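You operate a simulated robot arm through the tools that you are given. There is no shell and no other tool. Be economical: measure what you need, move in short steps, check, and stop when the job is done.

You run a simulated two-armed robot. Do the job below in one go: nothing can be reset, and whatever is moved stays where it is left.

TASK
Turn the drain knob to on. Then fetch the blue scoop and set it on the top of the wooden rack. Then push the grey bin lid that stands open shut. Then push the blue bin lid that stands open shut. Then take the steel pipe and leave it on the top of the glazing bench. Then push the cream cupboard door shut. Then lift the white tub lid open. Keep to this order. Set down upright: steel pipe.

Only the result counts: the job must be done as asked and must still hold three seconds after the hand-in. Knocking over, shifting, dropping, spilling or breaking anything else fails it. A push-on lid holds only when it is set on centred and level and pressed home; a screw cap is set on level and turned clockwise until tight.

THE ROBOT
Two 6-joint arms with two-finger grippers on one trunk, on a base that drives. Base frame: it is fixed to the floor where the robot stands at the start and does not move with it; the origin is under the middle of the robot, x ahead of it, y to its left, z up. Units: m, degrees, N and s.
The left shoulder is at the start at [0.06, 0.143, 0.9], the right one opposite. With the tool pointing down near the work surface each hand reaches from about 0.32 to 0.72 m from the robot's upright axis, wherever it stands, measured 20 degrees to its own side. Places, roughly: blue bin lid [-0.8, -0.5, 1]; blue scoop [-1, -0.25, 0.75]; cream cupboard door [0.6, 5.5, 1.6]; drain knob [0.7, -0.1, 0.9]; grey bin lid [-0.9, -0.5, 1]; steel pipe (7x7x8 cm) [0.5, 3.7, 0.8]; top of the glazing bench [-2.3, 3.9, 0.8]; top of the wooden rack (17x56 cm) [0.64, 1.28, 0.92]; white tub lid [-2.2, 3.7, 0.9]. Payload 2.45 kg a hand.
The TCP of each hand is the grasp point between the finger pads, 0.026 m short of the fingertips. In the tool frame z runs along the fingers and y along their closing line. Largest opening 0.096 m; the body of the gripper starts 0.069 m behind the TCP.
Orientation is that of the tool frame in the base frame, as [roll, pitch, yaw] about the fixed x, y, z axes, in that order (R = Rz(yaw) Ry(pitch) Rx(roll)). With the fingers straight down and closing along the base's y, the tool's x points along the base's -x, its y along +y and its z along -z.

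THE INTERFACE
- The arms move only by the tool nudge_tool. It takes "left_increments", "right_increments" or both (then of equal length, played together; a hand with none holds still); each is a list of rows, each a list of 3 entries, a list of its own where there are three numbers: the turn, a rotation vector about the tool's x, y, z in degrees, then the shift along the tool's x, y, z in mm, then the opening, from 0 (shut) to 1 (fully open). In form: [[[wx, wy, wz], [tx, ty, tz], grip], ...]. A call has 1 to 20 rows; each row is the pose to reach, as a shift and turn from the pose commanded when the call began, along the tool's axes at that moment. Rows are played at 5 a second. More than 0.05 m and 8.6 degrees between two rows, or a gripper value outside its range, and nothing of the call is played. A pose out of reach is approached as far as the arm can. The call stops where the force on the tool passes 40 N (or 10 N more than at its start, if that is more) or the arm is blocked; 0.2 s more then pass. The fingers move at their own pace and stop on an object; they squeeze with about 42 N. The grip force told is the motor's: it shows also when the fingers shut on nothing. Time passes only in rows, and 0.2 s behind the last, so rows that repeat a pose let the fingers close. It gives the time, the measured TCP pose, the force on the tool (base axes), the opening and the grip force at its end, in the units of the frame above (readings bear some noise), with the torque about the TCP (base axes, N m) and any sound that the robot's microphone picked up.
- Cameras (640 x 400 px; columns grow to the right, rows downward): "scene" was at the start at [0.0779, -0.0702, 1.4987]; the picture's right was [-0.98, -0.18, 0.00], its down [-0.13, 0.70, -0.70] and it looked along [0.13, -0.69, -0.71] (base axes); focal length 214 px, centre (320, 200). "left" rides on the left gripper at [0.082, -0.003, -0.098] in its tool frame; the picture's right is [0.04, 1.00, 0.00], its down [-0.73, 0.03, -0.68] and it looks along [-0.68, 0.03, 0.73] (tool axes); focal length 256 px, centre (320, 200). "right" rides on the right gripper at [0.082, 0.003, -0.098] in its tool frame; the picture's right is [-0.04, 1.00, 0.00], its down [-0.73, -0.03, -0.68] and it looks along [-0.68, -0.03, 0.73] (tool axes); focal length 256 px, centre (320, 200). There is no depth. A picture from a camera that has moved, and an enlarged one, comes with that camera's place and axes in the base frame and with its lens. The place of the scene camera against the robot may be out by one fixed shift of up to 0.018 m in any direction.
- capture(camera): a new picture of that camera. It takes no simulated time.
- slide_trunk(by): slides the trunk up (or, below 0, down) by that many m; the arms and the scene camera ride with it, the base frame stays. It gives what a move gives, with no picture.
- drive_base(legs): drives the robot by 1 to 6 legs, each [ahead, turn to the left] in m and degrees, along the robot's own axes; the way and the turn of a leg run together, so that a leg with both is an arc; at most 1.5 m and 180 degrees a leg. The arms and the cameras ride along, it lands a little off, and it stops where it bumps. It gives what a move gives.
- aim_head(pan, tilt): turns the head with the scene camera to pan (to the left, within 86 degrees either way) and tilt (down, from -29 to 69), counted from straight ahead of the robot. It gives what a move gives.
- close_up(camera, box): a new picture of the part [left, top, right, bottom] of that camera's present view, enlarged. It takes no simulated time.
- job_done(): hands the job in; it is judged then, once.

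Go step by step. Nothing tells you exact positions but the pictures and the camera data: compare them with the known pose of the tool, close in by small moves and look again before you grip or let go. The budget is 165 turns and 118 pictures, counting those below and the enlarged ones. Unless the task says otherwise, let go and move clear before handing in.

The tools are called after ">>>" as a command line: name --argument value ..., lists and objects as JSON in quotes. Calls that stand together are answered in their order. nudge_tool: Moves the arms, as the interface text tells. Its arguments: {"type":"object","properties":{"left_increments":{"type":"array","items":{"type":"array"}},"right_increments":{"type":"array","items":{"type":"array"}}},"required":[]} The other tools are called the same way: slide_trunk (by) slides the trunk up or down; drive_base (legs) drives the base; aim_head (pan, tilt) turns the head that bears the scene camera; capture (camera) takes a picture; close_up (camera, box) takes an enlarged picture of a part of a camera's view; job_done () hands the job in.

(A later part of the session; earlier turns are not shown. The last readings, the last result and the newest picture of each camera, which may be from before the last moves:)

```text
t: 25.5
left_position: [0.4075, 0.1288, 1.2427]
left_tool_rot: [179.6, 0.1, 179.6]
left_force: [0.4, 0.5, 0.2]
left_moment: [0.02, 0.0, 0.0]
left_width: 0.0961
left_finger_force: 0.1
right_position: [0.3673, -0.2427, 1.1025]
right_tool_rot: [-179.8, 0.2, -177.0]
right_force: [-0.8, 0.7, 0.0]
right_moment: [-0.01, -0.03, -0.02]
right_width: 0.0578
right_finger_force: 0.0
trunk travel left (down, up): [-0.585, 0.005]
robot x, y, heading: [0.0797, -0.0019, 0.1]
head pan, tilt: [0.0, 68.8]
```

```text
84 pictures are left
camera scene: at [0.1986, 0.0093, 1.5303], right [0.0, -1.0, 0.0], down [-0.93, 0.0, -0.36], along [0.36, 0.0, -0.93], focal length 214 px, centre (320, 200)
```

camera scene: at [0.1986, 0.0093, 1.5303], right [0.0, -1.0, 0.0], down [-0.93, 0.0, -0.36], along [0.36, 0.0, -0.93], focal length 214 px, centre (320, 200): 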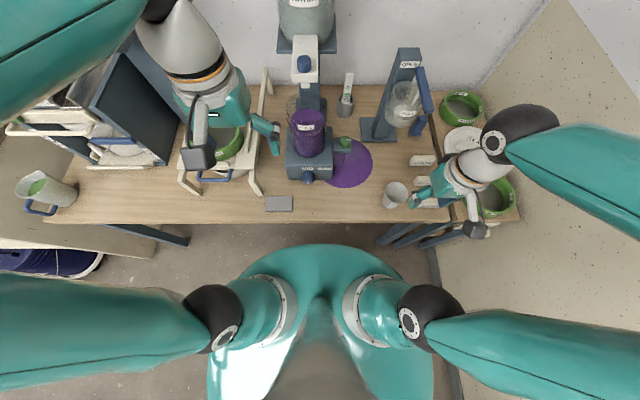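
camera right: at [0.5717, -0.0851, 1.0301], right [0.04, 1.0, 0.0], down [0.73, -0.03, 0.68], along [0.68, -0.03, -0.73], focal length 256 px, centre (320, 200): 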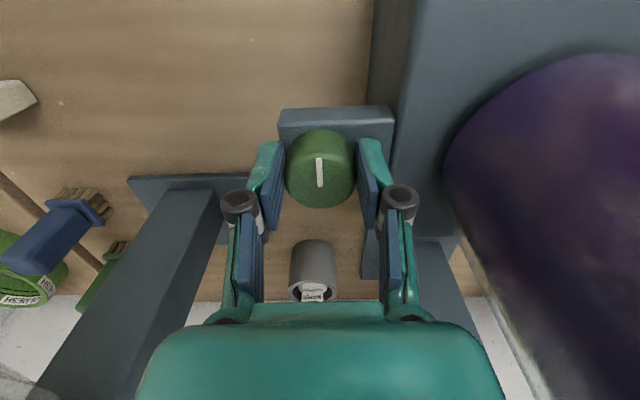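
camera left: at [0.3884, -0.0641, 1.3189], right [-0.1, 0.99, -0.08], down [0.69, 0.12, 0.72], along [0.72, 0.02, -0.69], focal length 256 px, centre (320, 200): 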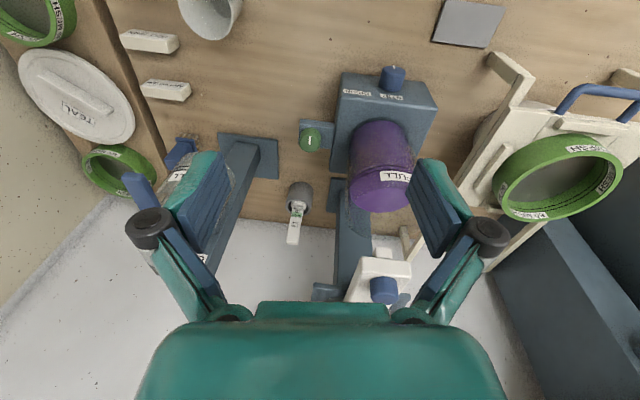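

The machine is draining, so "on" is right. Next I back off and look to the right-rear to find the bins and scoop.

>>> drive_base --legs '[[-0.25, 0]]'

>>> aim_head --pan -86 --tilt 30

>>> capture --camera "scene"

```text
t: 27.3
left_position: [0.1557, 0.1288, 1.2427]
left_tool_rot: [179.6, 0.3, 179.8]
left_force: [-1.1, -0.3, 0.0]
left_moment: [-0.06, -0.06, 0.0]
left_width: 0.0959
left_finger_force: 0.0
right_position: [0.1174, -0.2426, 1.1004]
right_tool_rot: [-179.9, 0.2, -176.8]
right_force: [-0.8, -0.1, -0.1]
right_moment: [0.01, -0.04, 0.0]
right_width: 0.0576
right_finger_force: 0.0
trunk travel left (down, up): [-0.585, 0.005]
robot x, y, heading: [-0.173, -0.0013, 0.1]
head pan, tilt: [0.0, 68.8]
```

```text
t: 28.9
left_position: [0.1573, 0.1277, 1.2441]
left_tool_rot: [179.6, 0.1, 179.7]
left_force: [0.5, 0.1, 0.6]
left_moment: [-0.05, -0.01, -0.01]
left_width: 0.0958
left_finger_force: 0.0
right_position: [0.1174, -0.2418, 1.1017]
right_tool_rot: [-179.9, 0.2, -176.7]
right_force: [-0.1, -0.6, 0.1]
right_moment: [0.02, 0.0, -0.01]
right_width: 0.0575
right_finger_force: 0.1
trunk travel left (down, up): [-0.585, 0.005]
robot x, y, heading: [-0.1732, 0.0008, -0.0]
head pan, tilt: [-85.9, 30.0]
```

```text
83 pictures are left
camera scene: at [-0.1004, -0.0807, 1.5817], right [-1.0, -0.07, 0.0], down [-0.04, 0.5, -0.87], along [0.06, -0.86, -0.5], focal length 214 px, centre (320, 200)
```

scene: 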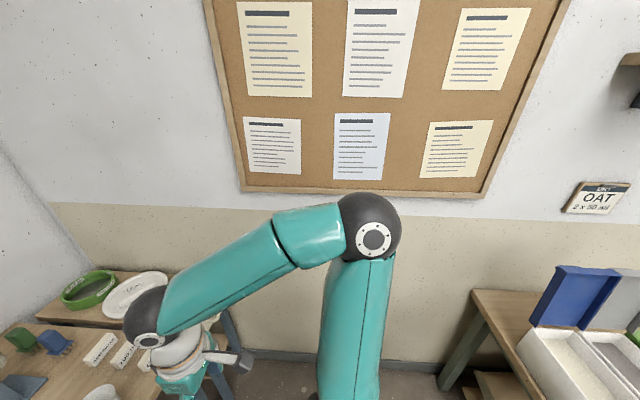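

The bins stand on a bench at x<-0.7 by the wall. I turn left in place towards −x, checking the view midway.

>>> drive_base --legs '[[0, 120]]'

>>> aim_head --pan 60 --tilt 35

>>> capture --camera "scene"

```text
t: 33.1
left_position: [-0.2787, 0.3408, 1.2437]
left_tool_rot: [179.8, -0.1, -93.8]
left_force: [-0.5, -0.7, 1.0]
left_moment: [0.0, -0.07, 0.01]
left_width: 0.0957
left_finger_force: 0.1
right_position: [0.0883, 0.2773, 1.1031]
right_tool_rot: [-179.6, 0.3, -90.4]
right_force: [-0.5, 0.8, 0.0]
right_moment: [-0.03, -0.04, 0.02]
right_width: 0.0575
right_finger_force: 0.1
trunk travel left (down, up): [-0.585, 0.005]
robot x, y, heading: [-0.1272, -0.0006, 87.2]
head pan, tilt: [-85.9, 30.0]
stopped in leg 1: the robot was blocked; the commanded pose is now the measured one
```

```text
t: 35.5
left_position: [-0.2764, 0.3396, 1.2435]
left_tool_rot: [179.6, 0.0, -93.8]
left_force: [0.3, -0.1, -0.7]
left_moment: [0.05, -0.02, -0.04]
left_width: 0.0958
left_finger_force: 0.0
right_position: [0.0922, 0.2763, 1.1021]
right_tool_rot: [-180.0, 0.2, -90.5]
right_force: [-0.3, 0.0, 0.4]
right_moment: [-0.01, -0.01, -0.02]
right_width: 0.0574
right_finger_force: 0.0
trunk travel left (down, up): [-0.585, 0.005]
robot x, y, heading: [-0.1319, 0.0011, 87.4]
head pan, tilt: [60.0, 35.0]
```

```text
82 pictures are left
camera scene: at [-0.2018, 0.1183, 1.5739], right [0.54, 0.84, 0.0], down [0.48, -0.31, -0.82], along [-0.69, 0.45, -0.57], focal length 214 px, centre (320, 200)
```

scene: 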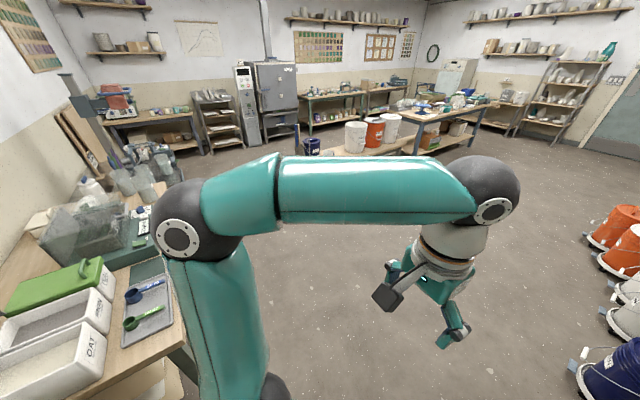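

The turn was blocked; I look further left to see what is touching.

>>> aim_head --pan 86 --tilt 50

>>> capture --camera "scene"

```text
t: 36.4
left_position: [-0.2757, 0.3393, 1.2426]
left_tool_rot: [179.5, 0.1, -93.9]
left_force: [-0.1, 0.0, 0.2]
left_moment: [0.02, 0.01, 0.03]
left_width: 0.0958
left_finger_force: 0.1
right_position: [0.0913, 0.277, 1.1026]
right_tool_rot: [-179.7, 0.0, -90.4]
right_force: [0.7, -0.2, -0.2]
right_moment: [0.0, 0.03, 0.01]
right_width: 0.0575
right_finger_force: 0.0
trunk travel left (down, up): [-0.585, 0.005]
robot x, y, heading: [-0.132, 0.0011, 87.0]
head pan, tilt: [85.9, 50.0]
```

```text
81 pictures are left
camera scene: at [-0.2043, 0.0799, 1.5522], right [0.12, 0.99, 0.0], down [0.76, -0.09, -0.64], along [-0.64, 0.08, -0.77], focal length 214 px, centre (320, 200)
```

scene: 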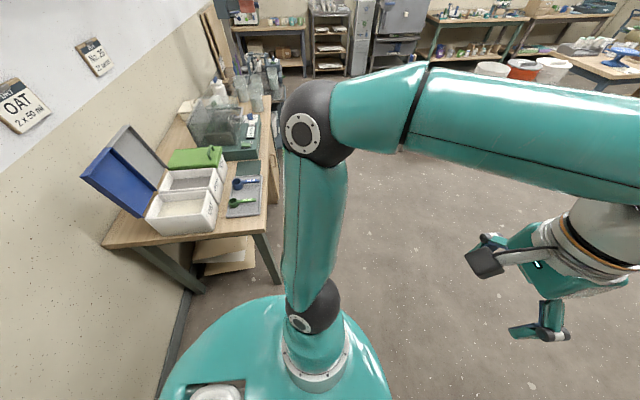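

Nothing evident on this side. I check the right side.

>>> aim_head --pan -80 --tilt 50

>>> capture --camera "scene"

```text
t: 38.9
left_position: [-0.276, 0.3384, 1.2447]
left_tool_rot: [179.5, 0.0, -93.8]
left_force: [0.0, -0.6, 0.5]
left_moment: [-0.02, -0.01, 0.02]
left_width: 0.0962
left_finger_force: 0.0
right_position: [0.0908, 0.2771, 1.102]
right_tool_rot: [-179.8, 0.2, -90.4]
right_force: [0.2, -0.2, 0.1]
right_moment: [-0.01, -0.01, -0.02]
right_width: 0.0576
right_finger_force: 0.1
trunk travel left (down, up): [-0.585, 0.005]
robot x, y, heading: [-0.1326, 0.0011, 87.0]
head pan, tilt: [-80.0, 50.0]
```

```text
80 pictures are left
camera scene: at [-0.0515, 0.08, 1.5522], right [0.12, -0.99, 0.0], down [-0.76, -0.1, -0.64], along [0.64, 0.08, -0.77], focal length 214 px, centre (320, 200)
```

scene: 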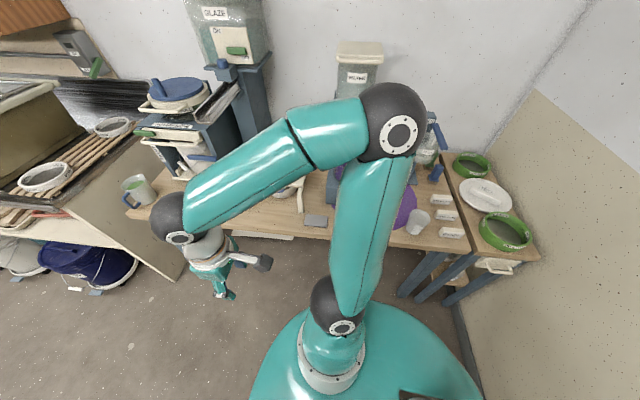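

No obvious contact. I try a further small left turn and see.

>>> drive_base --legs '[[0, 15]]'

```text
t: 40.3
left_position: [-0.3593, 0.29, 1.2441]
left_tool_rot: [179.6, 0.1, -78.6]
left_force: [0.0, 0.5, -0.4]
left_moment: [-0.03, -0.03, -0.01]
left_width: 0.0961
left_finger_force: 0.1
right_position: [0.0113, 0.3243, 1.1017]
right_tool_rot: [-179.8, 0.3, -75.3]
right_force: [-0.3, -0.7, 0.4]
right_moment: [0.0, 0.02, -0.02]
right_width: 0.0573
right_finger_force: 0.1
trunk travel left (down, up): [-0.585, 0.005]
robot x, y, heading: [-0.126, -0.0002, 102.0]
head pan, tilt: [-80.0, 50.0]
```

It turns freely now. I finish the turn to face −x and check the front bench is unharmed on the way.

>>> drive_base --legs '[[0, 35]]'

>>> aim_head --pan -86 --tilt 35

>>> capture --camera "scene"

```text
t: 42.5
left_position: [-0.4823, 0.1063, 1.2448]
left_tool_rot: [179.7, 0.1, -44.0]
left_force: [0.4, -1.5, 0.3]
left_moment: [-0.01, 0.01, -0.01]
left_width: 0.0961
left_finger_force: 0.1
right_position: [-0.1987, 0.3462, 1.1019]
right_tool_rot: [-179.8, 0.2, -40.4]
right_force: [-0.1, 0.1, 0.1]
right_moment: [0.03, -0.01, 0.03]
right_width: 0.0578
right_finger_force: 0.0
trunk travel left (down, up): [-0.585, 0.005]
robot x, y, heading: [-0.1205, 0.0108, 136.6]
head pan, tilt: [-80.0, 50.0]
```

```text
t: 43.3
left_position: [-0.4824, 0.1056, 1.2444]
left_tool_rot: [179.6, 0.2, -43.9]
left_force: [0.2, 0.7, -0.5]
left_moment: [0.02, 0.02, 0.01]
left_width: 0.0962
left_finger_force: 0.1
right_position: [-0.1977, 0.3474, 1.103]
right_tool_rot: [-179.9, 0.2, -40.4]
right_force: [-0.2, 0.3, 0.9]
right_moment: [-0.02, 0.0, -0.02]
right_width: 0.0574
right_finger_force: 0.1
trunk travel left (down, up): [-0.585, 0.005]
robot x, y, heading: [-0.1199, 0.0105, 137.0]
head pan, tilt: [-85.9, 35.0]
```

```text
79 pictures are left
camera scene: at [-0.104, 0.1315, 1.5738], right [0.78, -0.63, 0.0], down [-0.36, -0.45, -0.82], along [0.51, 0.64, -0.57], focal length 214 px, centre (320, 200)
```

scene: 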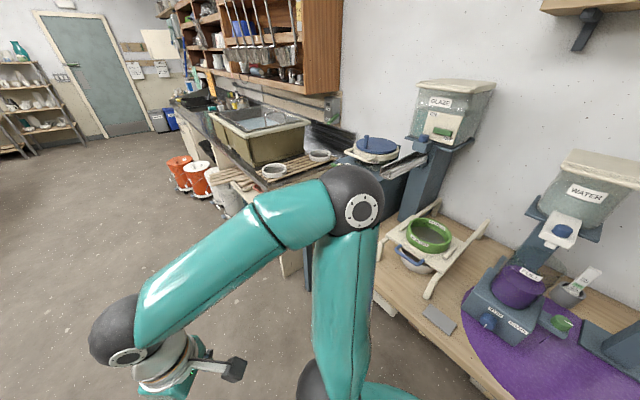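

All items on the front bench still stand, and I can see the wooden rack by the sink. I now drive to stand in front of the bin bench, facing −y.

>>> drive_base --legs '[[0, 4], [0.94, 0], [0, 129]]'

>>> aim_head --pan 0 --tilt 45

>>> capture --camera "scene"

```text
t: 52.8
left_position: [-0.9204, 0.2275, 1.2459]
left_tool_rot: [179.8, -0.1, 49.8]
left_force: [-0.4, -0.9, 0.7]
left_moment: [0.03, 0.08, 0.02]
left_width: 0.0958
left_finger_force: 0.0
right_position: [-1.1784, 0.4961, 1.1036]
right_tool_rot: [-179.9, 0.2, 53.1]
right_force: [0.5, -1.1, 0.5]
right_moment: [0.06, -0.01, -0.01]
right_width: 0.0577
right_finger_force: 0.0
trunk travel left (down, up): [-0.585, 0.005]
robot x, y, heading: [-0.8816, 0.6277, -128.1]
head pan, tilt: [-85.9, 35.0]
stopped in leg 3: the robot was blocked; the commanded pose is now the measured one
```

```text
t: 54.4
left_position: [-0.9209, 0.231, 1.2466]
left_tool_rot: [179.6, 0.1, 49.8]
left_force: [0.1, 0.1, 0.0]
left_moment: [-0.01, 0.05, 0.0]
left_width: 0.0959
left_finger_force: 0.0
right_position: [-1.1804, 0.4985, 1.1044]
right_tool_rot: [-179.9, 0.2, 53.1]
right_force: [-0.3, -0.2, -1.3]
right_moment: [0.03, -0.01, 0.02]
right_width: 0.0579
right_finger_force: 0.0
trunk travel left (down, up): [-0.585, 0.005]
robot x, y, heading: [-0.8781, 0.6231, -128.6]
head pan, tilt: [0.0, 45.0]
```

```text
78 pictures are left
camera scene: at [-0.965, 0.5251, 1.5591], right [-0.79, 0.62, 0.0], down [0.44, 0.56, -0.71], along [-0.44, -0.56, -0.71], focal length 214 px, centre (320, 200)
```

scene: 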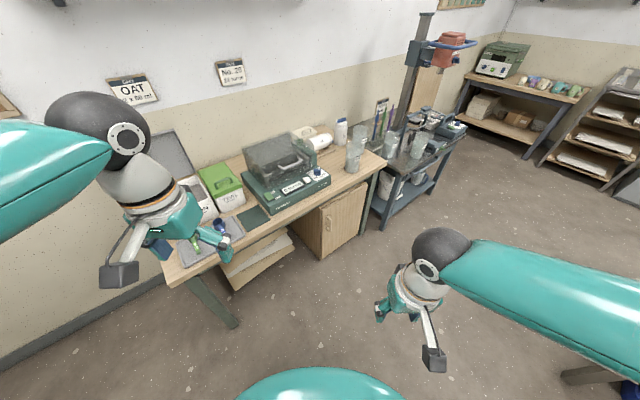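

Large single turns seem to stop at about 90°, without contact. I finish with a smaller turn and drive ahead a little.

>>> drive_base --legs '[[0, 38.5], [0.3, 0]]'

>>> capture --camera "scene"

>>> capture --camera "right"

```text
t: 58.4
left_position: [-0.6649, -0.0107, 1.2467]
left_tool_rot: [179.6, 0.1, 88.1]
left_force: [-0.3, -1.1, 1.0]
left_moment: [0.02, 0.04, 0.04]
left_width: 0.0957
left_finger_force: 0.1
right_position: [-1.0349, 0.0389, 1.1033]
right_tool_rot: [-179.9, 0.2, 91.4]
right_force: [-0.6, -0.9, 0.3]
right_moment: [0.03, 0.01, -0.01]
right_width: 0.0575
right_finger_force: 0.1
trunk travel left (down, up): [-0.585, 0.005]
robot x, y, heading: [-0.8811, 0.3251, -89.7]
head pan, tilt: [0.0, 45.0]
```

```text
77 pictures are left
camera scene: at [-0.8783, 0.1937, 1.559], right [-1.0, 0.0, 0.0], down [0.0, 0.71, -0.71], along [0.0, -0.71, -0.71], focal length 214 px, centre (320, 200)
```

scene: 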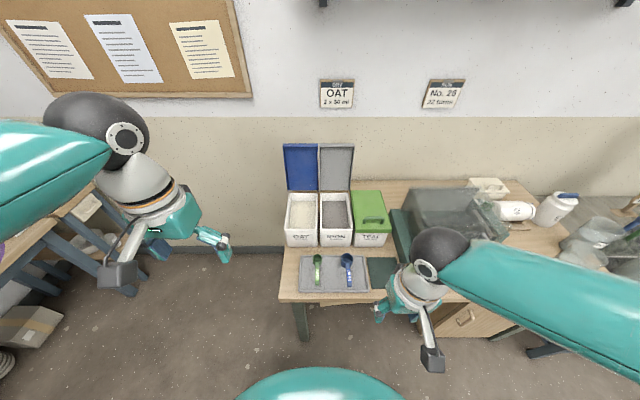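

```text
76 pictures are left
camera right: at [-1.0336, 0.1214, 1.2027], right [1.0, -0.01, 0.0], down [-0.01, -0.73, 0.68], along [-0.01, -0.68, -0.73], focal length 256 px, centre (320, 200)
```

right: 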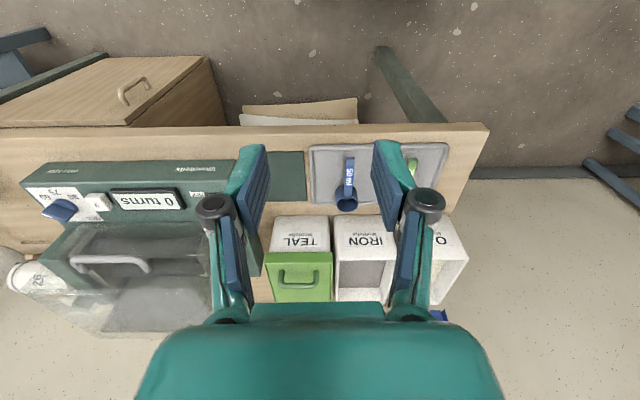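

The blue scoop lies in the tray, its handle along y at about (-0.977, -0.195). I bring the right hand above it.

>>> nudge_tool --right_increments '[[[0, 0, 0], [-35, 8, 20], 1], [[0, 0, 0], [-70, 16, 40], 1], [[0, 0, 0], [-105, 24, 60], 1], [[0, 0, 0], [-140, 32, 80], 1], [[0, 0, 0], [-175, 40, 100], 1], [[0, 0, 0], [-205, 46, 130], 1], [[0, 0, 0], [-235, 52, 160], 1]]'

>>> capture --camera "right"

```text
t: 60.0
left_position: [-0.6658, -0.0124, 1.2455]
left_tool_rot: [179.6, -0.1, 88.1]
left_force: [0.1, -0.5, 0.0]
left_moment: [0.03, 0.0, 0.01]
left_width: 0.0961
left_finger_force: 0.0
right_position: [-0.9789, -0.1964, 0.945]
right_tool_rot: [-179.9, 0.1, 91.4]
right_force: [-0.8, -0.6, -0.3]
right_moment: [0.02, 0.01, -0.02]
right_width: 0.0961
right_finger_force: 0.1
trunk travel left (down, up): [-0.585, 0.005]
robot x, y, heading: [-0.8807, 0.324, -89.9]
head pan, tilt: [0.0, 45.0]
```

```text
75 pictures are left
camera right: at [-0.9771, -0.1142, 1.0431], right [1.0, -0.01, 0.0], down [-0.01, -0.73, 0.68], along [-0.01, -0.68, -0.73], focal length 256 px, centre (320, 200)
```

right: 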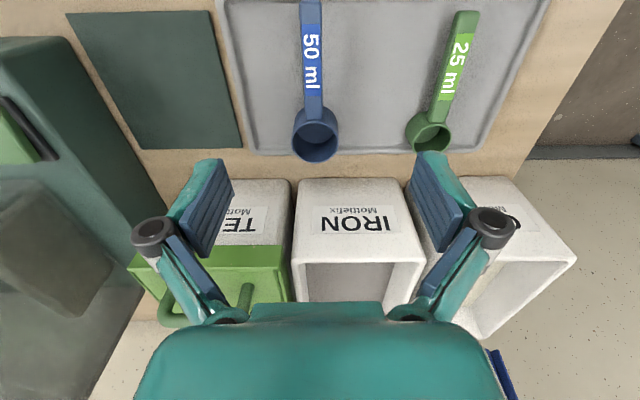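

The handle is at about (-0.984, -0.175), z near 0.79. I move over it and lower.

>>> nudge_tool --right_increments '[[[0, 0, -1.5], [12, -4, 30], 0.8], [[0, 0, -1.5], [22, -5, 60], 0.5], [[0, 0, -1.5], [22, -5, 85], 0.5]]'

>>> capture --camera "right"

```text
t: 60.8
left_position: [-0.6675, -0.0108, 1.2455]
left_tool_rot: [179.6, 0.0, 88.1]
left_force: [-0.1, -0.6, -0.5]
left_moment: [0.0, 0.01, 0.0]
left_width: 0.0962
left_finger_force: 0.1
right_position: [-0.9834, -0.1743, 0.8583]
right_tool_rot: [-180.0, 0.2, 93.0]
right_force: [-0.9, -0.7, -0.5]
right_moment: [0.01, 0.04, -0.06]
right_width: 0.0483
right_finger_force: 0.1
trunk travel left (down, up): [-0.585, 0.005]
robot x, y, heading: [-0.8808, 0.3315, -89.8]
head pan, tilt: [0.0, 45.0]
```

```text
74 pictures are left
camera right: at [-0.9841, -0.0915, 0.9585], right [1.0, 0.01, 0.0], down [0.01, -0.73, 0.68], along [0.01, -0.68, -0.73], focal length 256 px, centre (320, 200)
```

right: 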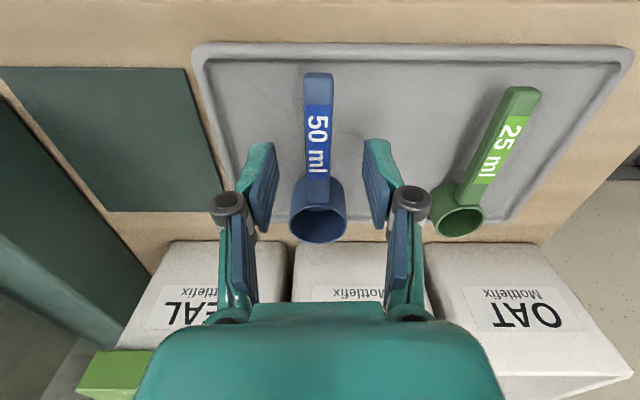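

Centred on the handle. I lower in small steps.

>>> nudge_tool --right_increments '[[[0, 0, 0], [0, 1, 15], 0.5], [[0, 0, 0], [0, 1, 30], 0.5], [[0, 0, 0], [0, 1, 42], 0.5]]'

>>> capture --camera "right"

```text
t: 61.6
left_position: [-0.666, -0.0103, 1.2458]
left_tool_rot: [179.6, -0.1, 88.1]
left_force: [0.3, 1.3, -0.2]
left_moment: [0.0, 0.02, -0.02]
left_width: 0.0962
left_finger_force: 0.0
right_position: [-0.9824, -0.1729, 0.8171]
right_tool_rot: [-179.8, 0.1, 92.9]
right_force: [0.6, -0.3, -0.6]
right_moment: [-0.01, -0.04, -0.01]
right_width: 0.0477
right_finger_force: 0.0
trunk travel left (down, up): [-0.585, 0.005]
robot x, y, heading: [-0.8822, 0.328, -89.7]
head pan, tilt: [0.0, 45.0]
```

```text
73 pictures are left
camera right: at [-0.9832, -0.091, 0.917], right [1.0, 0.01, 0.0], down [0.01, -0.73, 0.68], along [0.01, -0.68, -0.73], focal length 256 px, centre (320, 200)
```

right: 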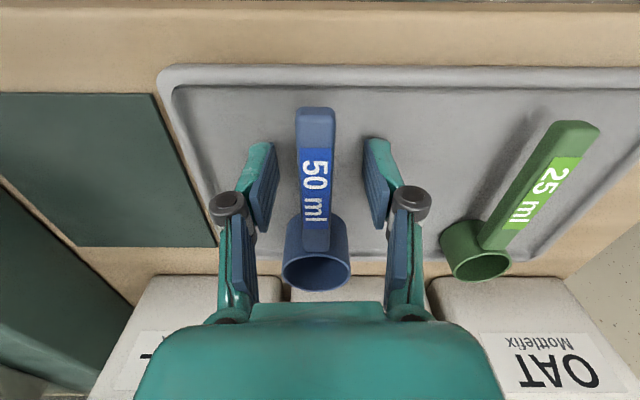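

The fingers straddle the handle. I lower 8 mm more and close.

>>> nudge_tool --right_increments '[[[0, 0, 0], [0, 0, 8], 0.5], [[0, 0, 0], [0, 0, 8], 0.25], [[0, 0, 0], [0, 0, 8], 0.05], [[0, 0, 0], [0, 0, 8], 0.05], [[0, 0, 0], [0, 0, 8], 0.05]]'

>>> capture --camera "right"

```text
t: 62.7
left_position: [-0.6662, -0.0082, 1.2473]
left_tool_rot: [179.6, 0.2, 88.1]
left_force: [0.1, 0.8, 0.1]
left_moment: [0.03, -0.03, 0.0]
left_width: 0.0958
left_finger_force: 0.1
right_position: [-0.9823, -0.1738, 0.8141]
right_tool_rot: [180.0, 0.7, 92.9]
right_force: [4.3, 6.4, 16.4]
right_moment: [0.33, -0.14, -0.01]
right_width: 0.0139
right_finger_force: 40.0
trunk travel left (down, up): [-0.585, 0.005]
robot x, y, heading: [-0.88, 0.3265, -90.0]
head pan, tilt: [0.0, 45.0]
stopped in row 5 (right hand): the force on the tool passed its limit at 41 N (the readings are from after the stop); the commanded pose is now the measured one
```

```text
72 pictures are left
camera right: at [-0.982, -0.0912, 0.9121], right [1.0, 0.01, 0.0], down [0.01, -0.73, 0.69], along [0.01, -0.69, -0.73], focal length 256 px, centre (320, 200)
```

right: 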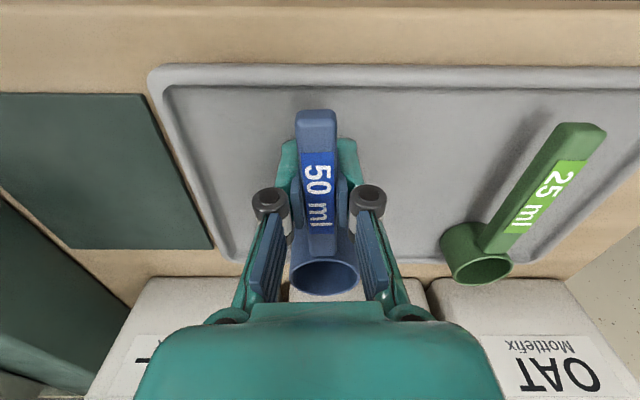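

Gripped. I lift it straight up.

>>> nudge_tool --right_increments '[[[0, 0, 0], [0, 0, -20], 0.05], [[0, 0, 0], [0, 0, -60], 0.05], [[0, 0, 0], [0, 0, -100], 0.05], [[0, 0, 0], [0, 0, -140], 0.05], [[0, 0, 0], [30, 0, -180], 0.05], [[0, 0, 0], [65, 0, -210], 0.05], [[0, 0, 0], [100, 0, -230], 0.05], [[0, 0, 0], [135, 0, -250], 0.05], [[0, 0, 0], [170, 0, -270], 0.05]]'

>>> capture --camera "right"

>>> capture --camera "scene"

```text
t: 64.7
left_position: [-0.6667, -0.0091, 1.2465]
left_tool_rot: [179.5, 0.1, 88.1]
left_force: [0.1, 0.6, 0.2]
left_moment: [-0.03, 0.0, 0.01]
left_width: 0.096
left_finger_force: 0.1
right_position: [-0.9903, -0.0017, 1.0802]
right_tool_rot: [-179.8, 0.6, 92.9]
right_force: [0.6, -0.4, -0.9]
right_moment: [0.02, -0.01, -0.01]
right_width: 0.0136
right_finger_force: 40.7
trunk travel left (down, up): [-0.585, 0.005]
robot x, y, heading: [-0.8821, 0.3276, -89.8]
head pan, tilt: [0.0, 45.0]
```

```text
71 pictures are left
camera right: at [-0.9914, 0.0816, 1.1792], right [1.0, 0.01, 0.0], down [0.01, -0.73, 0.69], along [0.01, -0.69, -0.73], focal length 256 px, centre (320, 200)
```

right: 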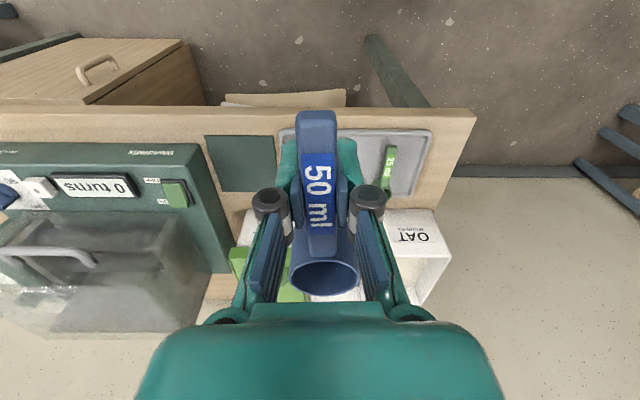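

```text
70 pictures are left
camera scene: at [-0.8789, 0.1961, 1.5592], right [-1.0, 0.0, 0.0], down [0.0, 0.71, -0.71], along [0.0, -0.71, -0.71], focal length 214 px, centre (320, 200)
```

scene: 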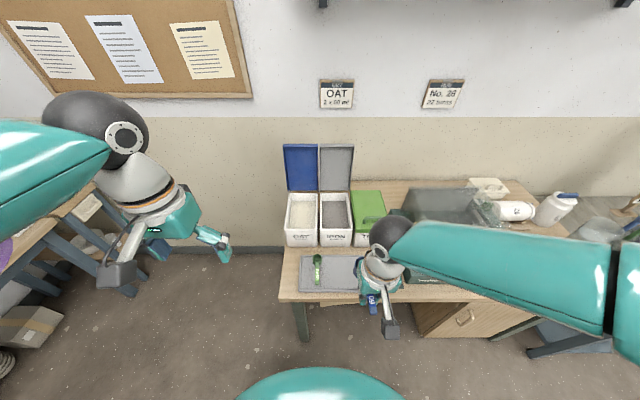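

The scoop is held. I back off and drive to the wooden rack in short turns.

>>> drive_base --legs '[[-0.4, 0], [0, 65], [0, 61], [0.7, 0]]'

>>> aim_head --pan -20 --tilt 35

>>> capture --camera "scene"

```text
t: 71.8
left_position: [-0.5248, 0.913, 1.247]
left_tool_rot: [179.8, 0.1, 173.1]
left_force: [0.1, 0.9, -1.5]
left_moment: [-0.1, 0.03, -0.04]
left_width: 0.0962
left_finger_force: 0.1
right_position: [-0.5589, 0.5903, 1.0809]
right_tool_rot: [-179.9, 0.6, 177.9]
right_force: [0.6, 1.2, -0.1]
right_moment: [-0.07, 0.09, 0.0]
right_width: 0.0137
right_finger_force: 40.6
trunk travel left (down, up): [-0.585, 0.005]
robot x, y, heading: [-0.8862, 0.6826, -3.7]
head pan, tilt: [0.0, 45.0]
stopped in leg 3: the robot was blocked; the commanded pose is now the measured one
```

```text
t: 72.7
left_position: [-0.5255, 0.9096, 1.247]
left_tool_rot: [179.6, 0.0, 173.1]
left_force: [-0.4, 0.8, 1.0]
left_moment: [-0.04, -0.01, 0.02]
left_width: 0.0958
left_finger_force: 0.1
right_position: [-0.5593, 0.5873, 1.0811]
right_tool_rot: [-179.8, 0.7, 177.9]
right_force: [0.5, 0.7, -0.8]
right_moment: [-0.02, 0.08, -0.04]
right_width: 0.0137
right_finger_force: 40.2
trunk travel left (down, up): [-0.585, 0.005]
robot x, y, heading: [-0.8844, 0.6846, -3.9]
head pan, tilt: [-20.0, 35.0]
```

```text
69 pictures are left
camera scene: at [-0.741, 0.6532, 1.5739], right [-0.4, -0.91, 0.0], down [-0.53, 0.23, -0.82], along [0.75, -0.33, -0.57], focal length 214 px, centre (320, 200)
```

scene: 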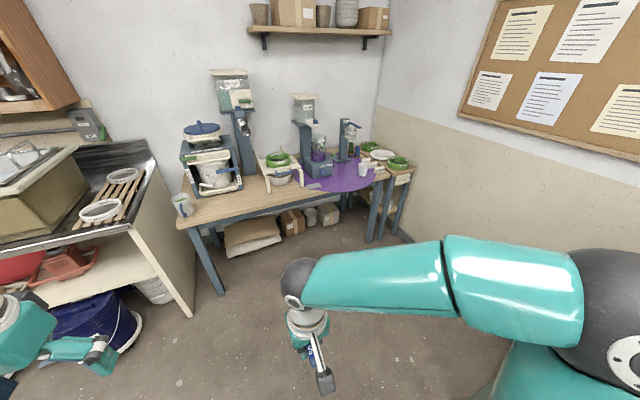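

The rack lies with its long side along x, with grey rings at each end and free slats in the middle. I drive to a spot in front of it.

>>> drive_base --legs '[[0, 49], [1.04, 0]]'

>>> drive_base --legs '[[0, -45]]'

>>> capture --camera "scene"

```text
t: 80.6
left_position: [-0.083, 1.8366, 1.2461]
left_tool_rot: [179.5, 0.0, -138.1]
left_force: [-0.5, 0.3, 0.3]
left_moment: [-0.01, -0.01, -0.04]
left_width: 0.0961
left_finger_force: 0.1
right_position: [0.1382, 1.5978, 1.0813]
right_tool_rot: [-180.0, 0.6, -133.3]
right_force: [0.0, 0.4, -0.8]
right_moment: [-0.03, 0.06, 0.0]
right_width: 0.0134
right_finger_force: 40.0
trunk travel left (down, up): [-0.585, 0.005]
robot x, y, heading: [-0.1468, 1.4138, 44.6]
head pan, tilt: [-20.0, 35.0]
```

```text
t: 83.3
left_position: [0.1979, 1.6629, 1.2479]
left_tool_rot: [179.6, 0.0, 176.3]
left_force: [0.6, 0.0, 0.5]
left_moment: [0.01, -0.01, -0.02]
left_width: 0.096
left_finger_force: 0.0
right_position: [0.181, 1.3385, 1.0827]
right_tool_rot: [-180.0, 0.6, -178.9]
right_force: [0.1, 0.3, -0.6]
right_moment: [-0.02, 0.07, 0.0]
right_width: 0.0136
right_finger_force: 40.2
trunk travel left (down, up): [-0.585, 0.005]
robot x, y, heading: [-0.1542, 1.4425, -0.3]
head pan, tilt: [-20.0, 35.0]
```

```text
68 pictures are left
camera scene: at [-0.0022, 1.4207, 1.5739], right [-0.35, -0.94, 0.0], down [-0.54, 0.2, -0.82], along [0.77, -0.28, -0.57], focal length 214 px, centre (320, 200)
```

scene: 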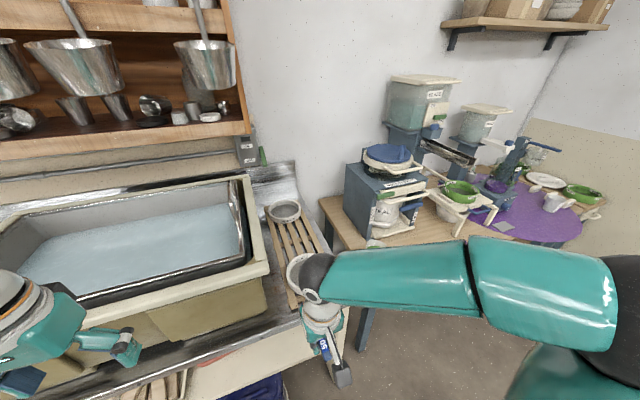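

I move ahead 12 cm and view the rack from the right hand's camera.

>>> drive_base --legs '[[0.12, 0]]'

>>> nudge_tool --right_increments '[[[0, 0, 0], [-30, -15, 0], 0.05], [[0, 0, 0], [-65, -30, 0], 0.05], [[0, 0, 0], [-100, -35, 0], 0.05]]'

>>> capture --camera "right"

>>> capture --camera "scene"

```text
t: 84.4
left_position: [0.2379, 1.6656, 1.2481]
left_tool_rot: [179.5, 0.0, 177.1]
left_force: [-0.7, -0.4, 0.5]
left_moment: [0.02, -0.04, -0.03]
left_width: 0.096
left_finger_force: 0.0
right_position: [0.2255, 1.3414, 1.0827]
right_tool_rot: [180.0, 0.7, -178.1]
right_force: [0.4, 0.3, -0.9]
right_moment: [0.04, 0.0, 0.02]
right_width: 0.0137
right_finger_force: 40.0
trunk travel left (down, up): [-0.585, 0.005]
robot x, y, heading: [-0.1011, 1.4468, 0.7]
head pan, tilt: [-20.0, 35.0]
stopped in leg 1: the robot was blocked; the commanded pose is now the measured one
```

```text
t: 85.2
left_position: [0.2421, 1.6666, 1.2478]
left_tool_rot: [179.5, -0.1, 177.2]
left_force: [-0.2, -0.8, -0.3]
left_moment: [-0.03, 0.04, -0.03]
left_width: 0.0956
left_finger_force: 0.1
right_position: [0.3296, 1.3104, 1.0834]
right_tool_rot: [-179.9, 0.5, -178.1]
right_force: [-0.7, 1.0, -0.3]
right_moment: [-0.02, 0.09, 0.01]
right_width: 0.0137
right_finger_force: 40.1
trunk travel left (down, up): [-0.585, 0.005]
robot x, y, heading: [-0.1046, 1.4411, 0.8]
head pan, tilt: [-20.0, 35.0]
```

```text
67 pictures are left
camera right: at [0.2478, 1.3117, 1.1824], right [0.01, 1.0, 0.0], down [0.73, 0.0, 0.69], along [0.69, 0.0, -0.73], focal length 256 px, centre (320, 200)
```

right: 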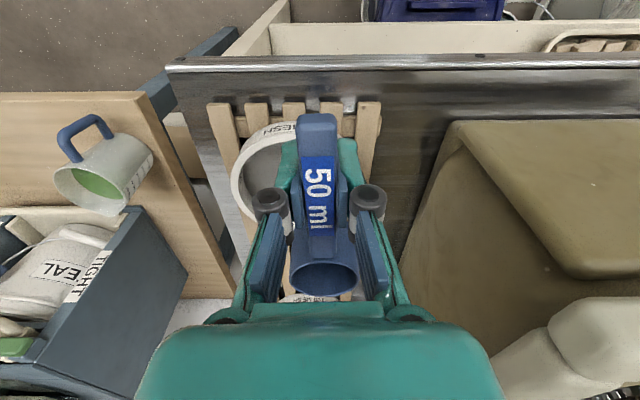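

```text
66 pictures are left
camera scene: at [0.0443, 1.4223, 1.5737], right [-0.33, -0.94, 0.0], down [-0.54, 0.19, -0.82], along [0.77, -0.27, -0.57], focal length 214 px, centre (320, 200)
```

scene: 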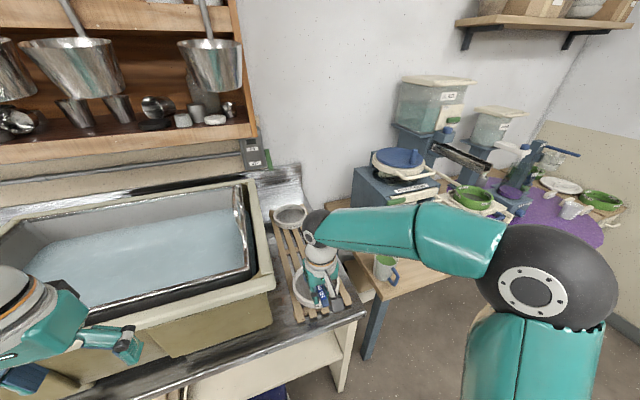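

The base is against the counter, so reach is limited; a near ring occupies the rack's front. I plan to lay the scoop past the ring at about TCP (0.545, 1.32), moving there at height first.

>>> nudge_tool --right_increments '[[[0, 0, 0], [-40, 0, 0], 0.05], [[0, 0, 0], [-80, 0, 0], 0.05], [[0, 0, 0], [-120, 1, 0], 0.05], [[0, 0, 0], [-160, 2, 15], 0.05], [[0, 0, 0], [-190, 2, 30], 0.05], [[0, 0, 0], [-212, 2, 45], 0.05]]'

>>> capture --camera "right"

>>> close_up --camera "scene" --box '[230, 190, 390, 330]'

```text
t: 86.6
left_position: [0.2406, 1.6664, 1.249]
left_tool_rot: [179.5, -0.1, 177.0]
left_force: [0.9, -0.7, -0.9]
left_moment: [0.03, 0.02, -0.04]
left_width: 0.096
left_finger_force: 0.1
right_position: [0.5418, 1.3187, 1.04]
right_tool_rot: [-180.0, 0.5, -178.1]
right_force: [1.0, -1.1, -1.0]
right_moment: [0.01, 0.05, 0.01]
right_width: 0.0135
right_finger_force: 40.4
trunk travel left (down, up): [-0.585, 0.005]
robot x, y, heading: [-0.1043, 1.4377, 0.6]
head pan, tilt: [-20.0, 35.0]
```

```text
65 pictures are left
camera right: at [0.4595, 1.3204, 1.1384], right [0.01, 1.0, 0.0], down [0.73, 0.0, 0.69], along [0.69, -0.01, -0.73], focal length 256 px, centre (320, 200)
```

right: 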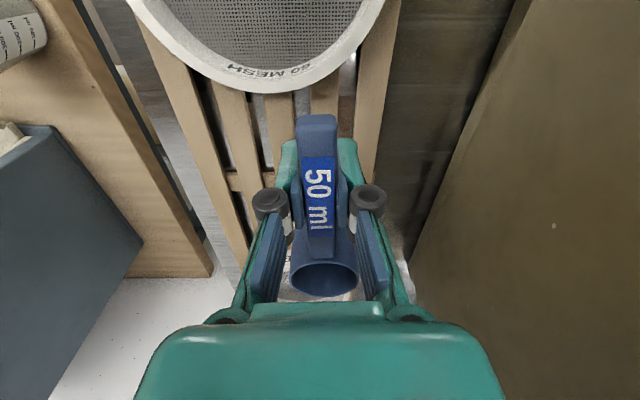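

```text
2.86 times, centred on (310, 260) of scene
camera zoom: at [0.0439, 1.4225, 1.5738], right [-0.33, -0.94, 0.0], down [-0.54, 0.19, -0.82], along [0.77, -0.27, -0.57], focal length 613 px, centre (349, 29)
```

zoom: 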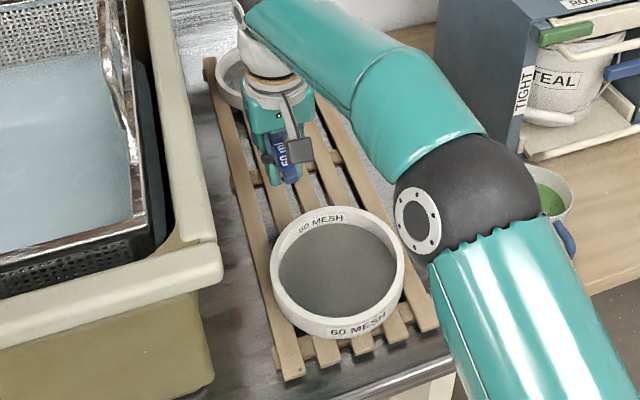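

The ring's far edge is near x≈0.53. I shift slightly forward and lower towards the slats.

>>> nudge_tool --right_increments '[[[0, 0, 0], [-12, 4, 25], 0.05], [[0, 0, 0], [-20, 6, 50], 0.05], [[0, 0, 0], [-20, 6, 70], 0.05]]'

>>> capture --camera "right"

>>> close_up --camera "scene" --box '[270, 200, 350, 270]'

```text
t: 87.4
left_position: [0.2412, 1.667, 1.2487]
left_tool_rot: [179.6, -0.1, 177.0]
left_force: [0.3, -0.1, -0.5]
left_moment: [-0.04, 0.01, -0.04]
left_width: 0.0959
left_finger_force: 0.0
right_position: [0.5615, 1.3271, 0.9702]
right_tool_rot: [-180.0, 0.4, -178.1]
right_force: [0.1, -0.1, -1.1]
right_moment: [0.0, 0.08, 0.0]
right_width: 0.0138
right_finger_force: 40.2
trunk travel left (down, up): [-0.585, 0.005]
robot x, y, heading: [-0.1019, 1.4423, 0.7]
head pan, tilt: [-20.0, 35.0]
```

```text
63 pictures are left
camera right: at [0.4792, 1.3274, 1.068], right [0.01, 1.0, 0.0], down [0.73, -0.01, 0.69], along [0.69, -0.01, -0.73], focal length 256 px, centre (320, 200)
```

right: 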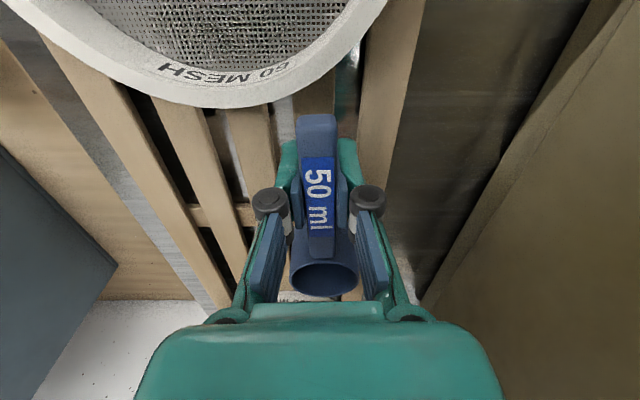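

```text
5.71 times, centred on (310, 235) of scene
camera zoom: at [0.0435, 1.4222, 1.5738], right [-0.33, -0.94, 0.0], down [-0.54, 0.19, -0.82], along [0.77, -0.27, -0.57], focal length 1226 px, centre (377, 0)
```

zoom: 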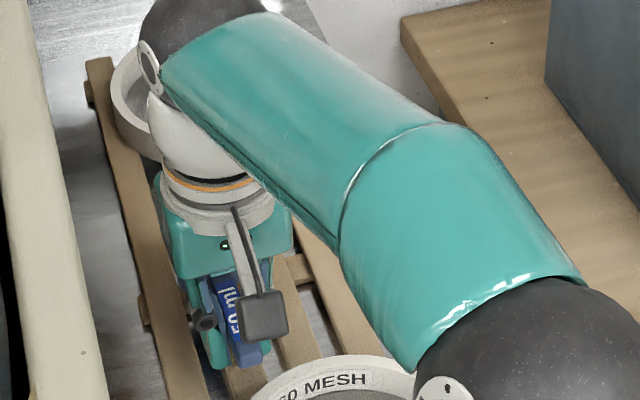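

Clear of the ring. I lower in small steps.

>>> nudge_tool --right_increments '[[[0, 0, 0], [0, 0, 4], 0.05], [[0, 0, 0], [0, 0, 8], 0.05], [[0, 0, 0], [0, 0, 12], 0.05], [[0, 0, 0], [0, 0, 16], 0.05]]'

>>> nudge_tool --right_increments '[[[0, 0, 0], [0, 0, 2], 0.05], [[0, 0, 0], [0, 0, 4], 0.05]]'

>>> capture --camera "right"

```text
t: 88.4
left_position: [0.2404, 1.6665, 1.248]
left_tool_rot: [179.5, -0.2, 177.1]
left_force: [-0.6, 0.2, -0.2]
left_moment: [-0.02, 0.01, 0.01]
left_width: 0.0959
left_finger_force: 0.0
right_position: [0.5618, 1.3275, 0.9549]
right_tool_rot: [180.0, 0.5, -178.1]
right_force: [0.0, 0.1, -1.2]
right_moment: [0.0, 0.06, 0.03]
right_width: 0.0136
right_finger_force: 40.2
trunk travel left (down, up): [-0.585, 0.005]
robot x, y, heading: [-0.0995, 1.4412, 0.7]
head pan, tilt: [-20.0, 35.0]
```

```text
t: 89.0
left_position: [0.2398, 1.6668, 1.2492]
left_tool_rot: [179.6, 0.0, 177.1]
left_force: [-0.1, 0.2, -0.5]
left_moment: [-0.01, 0.0, 0.01]
left_width: 0.0961
left_finger_force: 0.0
right_position: [0.5616, 1.3266, 0.952]
right_tool_rot: [-180.0, 0.8, -178.2]
right_force: [-0.9, -0.2, 6.8]
right_moment: [-0.01, 0.11, 0.0]
right_width: 0.0135
right_finger_force: 39.8
trunk travel left (down, up): [-0.585, 0.005]
robot x, y, heading: [-0.1042, 1.4412, 0.8]
head pan, tilt: [-20.0, 35.0]
```

```text
61 pictures are left
camera right: at [0.4792, 1.3279, 1.0506], right [0.01, 1.0, 0.0], down [0.73, -0.01, 0.69], along [0.69, -0.01, -0.73], focal length 256 px, centre (320, 200)
```

right: 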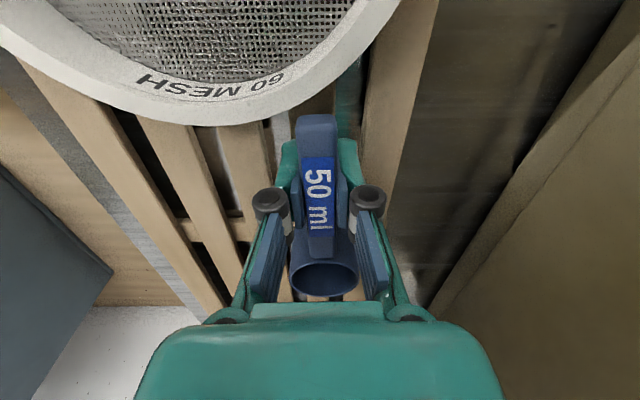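

Contact made. I open and rise straight up.

>>> nudge_tool --right_increments '[[[0, 0, 0], [0, 0, 0], 0.2], [[0, 0, 0], [0, 0, 0], 0.35], [[0, 0, 0], [0, 0, 0], 0.35], [[0, 0, 0], [0, 0, -20], 0.35], [[0, 0, 0], [0, 0, -55], 0.35], [[0, 0, 0], [0, 0, -95], 0.35]]'

>>> capture --camera "right"

```text
t: 90.4
left_position: [0.2408, 1.6677, 1.2479]
left_tool_rot: [179.5, -0.1, 177.1]
left_force: [-0.6, -0.2, -0.3]
left_moment: [-0.05, -0.01, -0.01]
left_width: 0.0961
left_finger_force: 0.0
right_position: [0.5603, 1.3277, 1.0444]
right_tool_rot: [-179.9, 0.4, -178.1]
right_force: [0.3, 0.7, -0.2]
right_moment: [-0.03, -0.03, 0.01]
right_width: 0.0336
right_finger_force: 0.0
trunk travel left (down, up): [-0.585, 0.005]
robot x, y, heading: [-0.107, 1.4446, 0.8]
head pan, tilt: [-20.0, 35.0]
```

```text
60 pictures are left
camera right: at [0.4773, 1.3282, 1.1438], right [0.01, 1.0, 0.0], down [0.73, 0.0, 0.69], along [0.69, 0.0, -0.73], focal length 256 px, centre (320, 200)
```

right: 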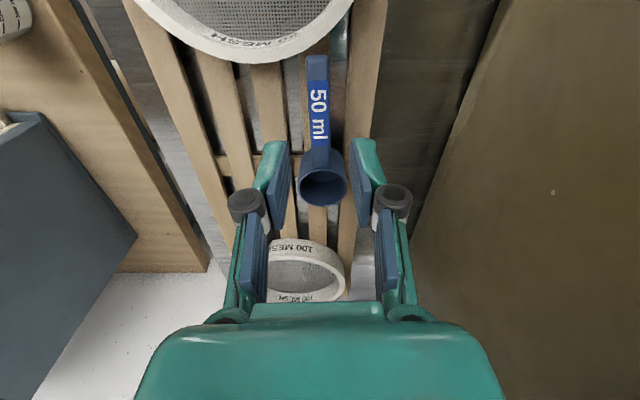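

The scoop rests on the slats. I retract the hand, back off and drive down to the end of the bin bench, from where I can reach behind the lids.

>>> nudge_tool --right_increments '[[[0, 0, 0], [20, 0, -40], 0.35], [[0, 0, 0], [60, 0, -60], 0.35], [[0, 0, 0], [100, 0, -60], 0.35], [[0, 0, 0], [140, 0, -60], 0.35], [[0, 0, 0], [180, 0, -60], 0.2], [[0, 0, 0], [220, 0, -60], 0], [[0, 0, 0], [260, 0, -60], 0]]'

>>> drive_base --legs '[[-0.22, 0], [0, -50]]'

>>> drive_base --legs '[[0, -40]]'

>>> capture --camera "scene"

```text
t: 92.0
left_position: [0.2401, 1.667, 1.2482]
left_tool_rot: [179.5, -0.1, 177.1]
left_force: [-0.3, -0.4, -0.5]
left_moment: [-0.01, -0.02, 0.0]
left_width: 0.0963
left_finger_force: 0.1
right_position: [0.5441, 1.3269, 1.0865]
right_tool_rot: [-179.9, 0.5, -178.1]
right_force: [0.2, -0.9, -0.1]
right_moment: [-0.03, 0.02, 0.03]
right_width: 0.0002
right_finger_force: 28.6
right hand out of reach, approached as far as the arm can: row 1, 2, 3, 4, 5, 6, 7
trunk travel left (down, up): [-0.585, 0.005]
robot x, y, heading: [-0.1035, 1.4406, 0.6]
head pan, tilt: [-20.0, 35.0]
```

```text
t: 96.2
left_position: [0.0711, 1.3209, 1.2476]
left_tool_rot: [179.5, -0.2, 127.4]
left_force: [-0.8, -0.3, -0.1]
left_moment: [0.04, -0.01, 0.04]
left_width: 0.0962
left_finger_force: 0.1
right_position: [0.0095, 0.8675, 1.0871]
right_tool_rot: [-180.0, 0.1, 132.3]
right_force: [0.1, 0.8, 0.7]
right_moment: [0.01, 0.0, 0.0]
right_width: 0.0
right_finger_force: 28.5
trunk travel left (down, up): [-0.585, 0.005]
robot x, y, heading: [-0.2934, 1.4614, -48.4]
head pan, tilt: [-20.0, 35.0]
```

```text
t: 98.7
left_position: [-0.1058, 1.1164, 1.248]
left_tool_rot: [179.5, -0.1, 87.3]
left_force: [0.1, 0.6, -0.1]
left_moment: [-0.04, 0.02, 0.0]
left_width: 0.0963
left_finger_force: 0.0
right_position: [-0.4453, 0.807, 1.0879]
right_tool_rot: [-179.9, -0.1, 92.2]
right_force: [-0.6, 0.2, 0.4]
right_moment: [0.02, 0.01, 0.04]
right_width: 0.0
right_finger_force: 28.5
trunk travel left (down, up): [-0.585, 0.005]
robot x, y, heading: [-0.2641, 1.4633, -88.4]
head pan, tilt: [-20.0, 35.0]
```

```text
59 pictures are left
camera scene: at [-0.2871, 1.3258, 1.5738], right [-0.95, 0.32, 0.0], down [0.18, 0.55, -0.82], along [-0.26, -0.78, -0.57], focal length 214 px, centre (320, 200)
```

scene: 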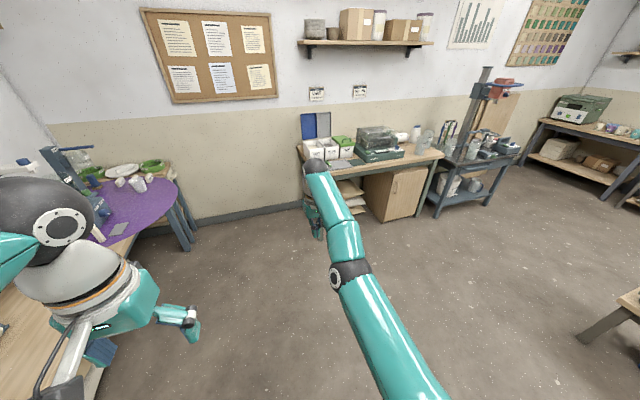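

The right arm stretched straight again; I free it with the same tilt-and-retreat, then continue.

>>> nudge_tool --right_increments '[[[0, 6, 0], [20, -25, -25], 0], [[0, 12, 0], [50, -45, -40], 0], [[0, 12, 0], [85, -60, -50], 0], [[0, 6, 0], [120, -65, -50], 0], [[0, 6, 0], [155, -70, -50], 0]]'

>>> drive_base --legs '[[1.0, 0]]'

>>> drive_base --legs '[[0.5, 0]]'

```text
t: 99.9
left_position: [-0.1048, 1.118, 1.2487]
left_tool_rot: [179.6, -0.1, 87.4]
left_force: [0.7, 0.0, 0.4]
left_moment: [0.01, 0.01, 0.0]
left_width: 0.0958
left_finger_force: 0.0
right_position: [-0.521, 0.9615, 1.1379]
right_tool_rot: [-179.9, -6.0, 92.1]
right_force: [0.2, 0.9, 0.3]
right_moment: [-0.01, 0.03, 0.01]
right_width: 0.0003
right_finger_force: 28.7
right hand out of reach, approached as far as the arm can: row 1, 2
trunk travel left (down, up): [-0.585, 0.005]
robot x, y, heading: [-0.2597, 1.4642, -88.2]
head pan, tilt: [-20.0, 35.0]
```

```text
t: 105.2
left_position: [-0.0685, 0.1203, 1.2479]
left_tool_rot: [179.5, -0.1, 87.9]
left_force: [-0.1, -0.4, 0.0]
left_moment: [0.01, 0.01, 0.01]
left_width: 0.096
left_finger_force: 0.0
right_position: [-0.4819, -0.0397, 1.1375]
right_tool_rot: [-179.9, -6.2, 92.8]
right_force: [0.3, 0.4, 0.3]
right_moment: [0.02, -0.02, 0.0]
right_width: 0.0
right_finger_force: 28.6
trunk travel left (down, up): [-0.585, 0.005]
robot x, y, heading: [-0.2314, 0.4632, -88.0]
head pan, tilt: [-20.0, 35.0]
```

```text
t: 108.2
left_position: [-0.0486, -0.3869, 1.2488]
left_tool_rot: [179.4, 0.0, 88.1]
left_force: [0.2, 0.1, -0.2]
left_moment: [0.01, 0.01, -0.01]
left_width: 0.0959
left_finger_force: 0.0
right_position: [-0.4605, -0.5476, 1.1381]
right_tool_rot: [-179.9, -6.1, 92.8]
right_force: [0.3, -0.1, -0.8]
right_moment: [0.05, 0.02, 0.0]
right_width: 0.0
right_finger_force: 28.5
trunk travel left (down, up): [-0.585, 0.005]
robot x, y, heading: [-0.21, -0.0421, -87.8]
head pan, tilt: [-20.0, 35.0]
```

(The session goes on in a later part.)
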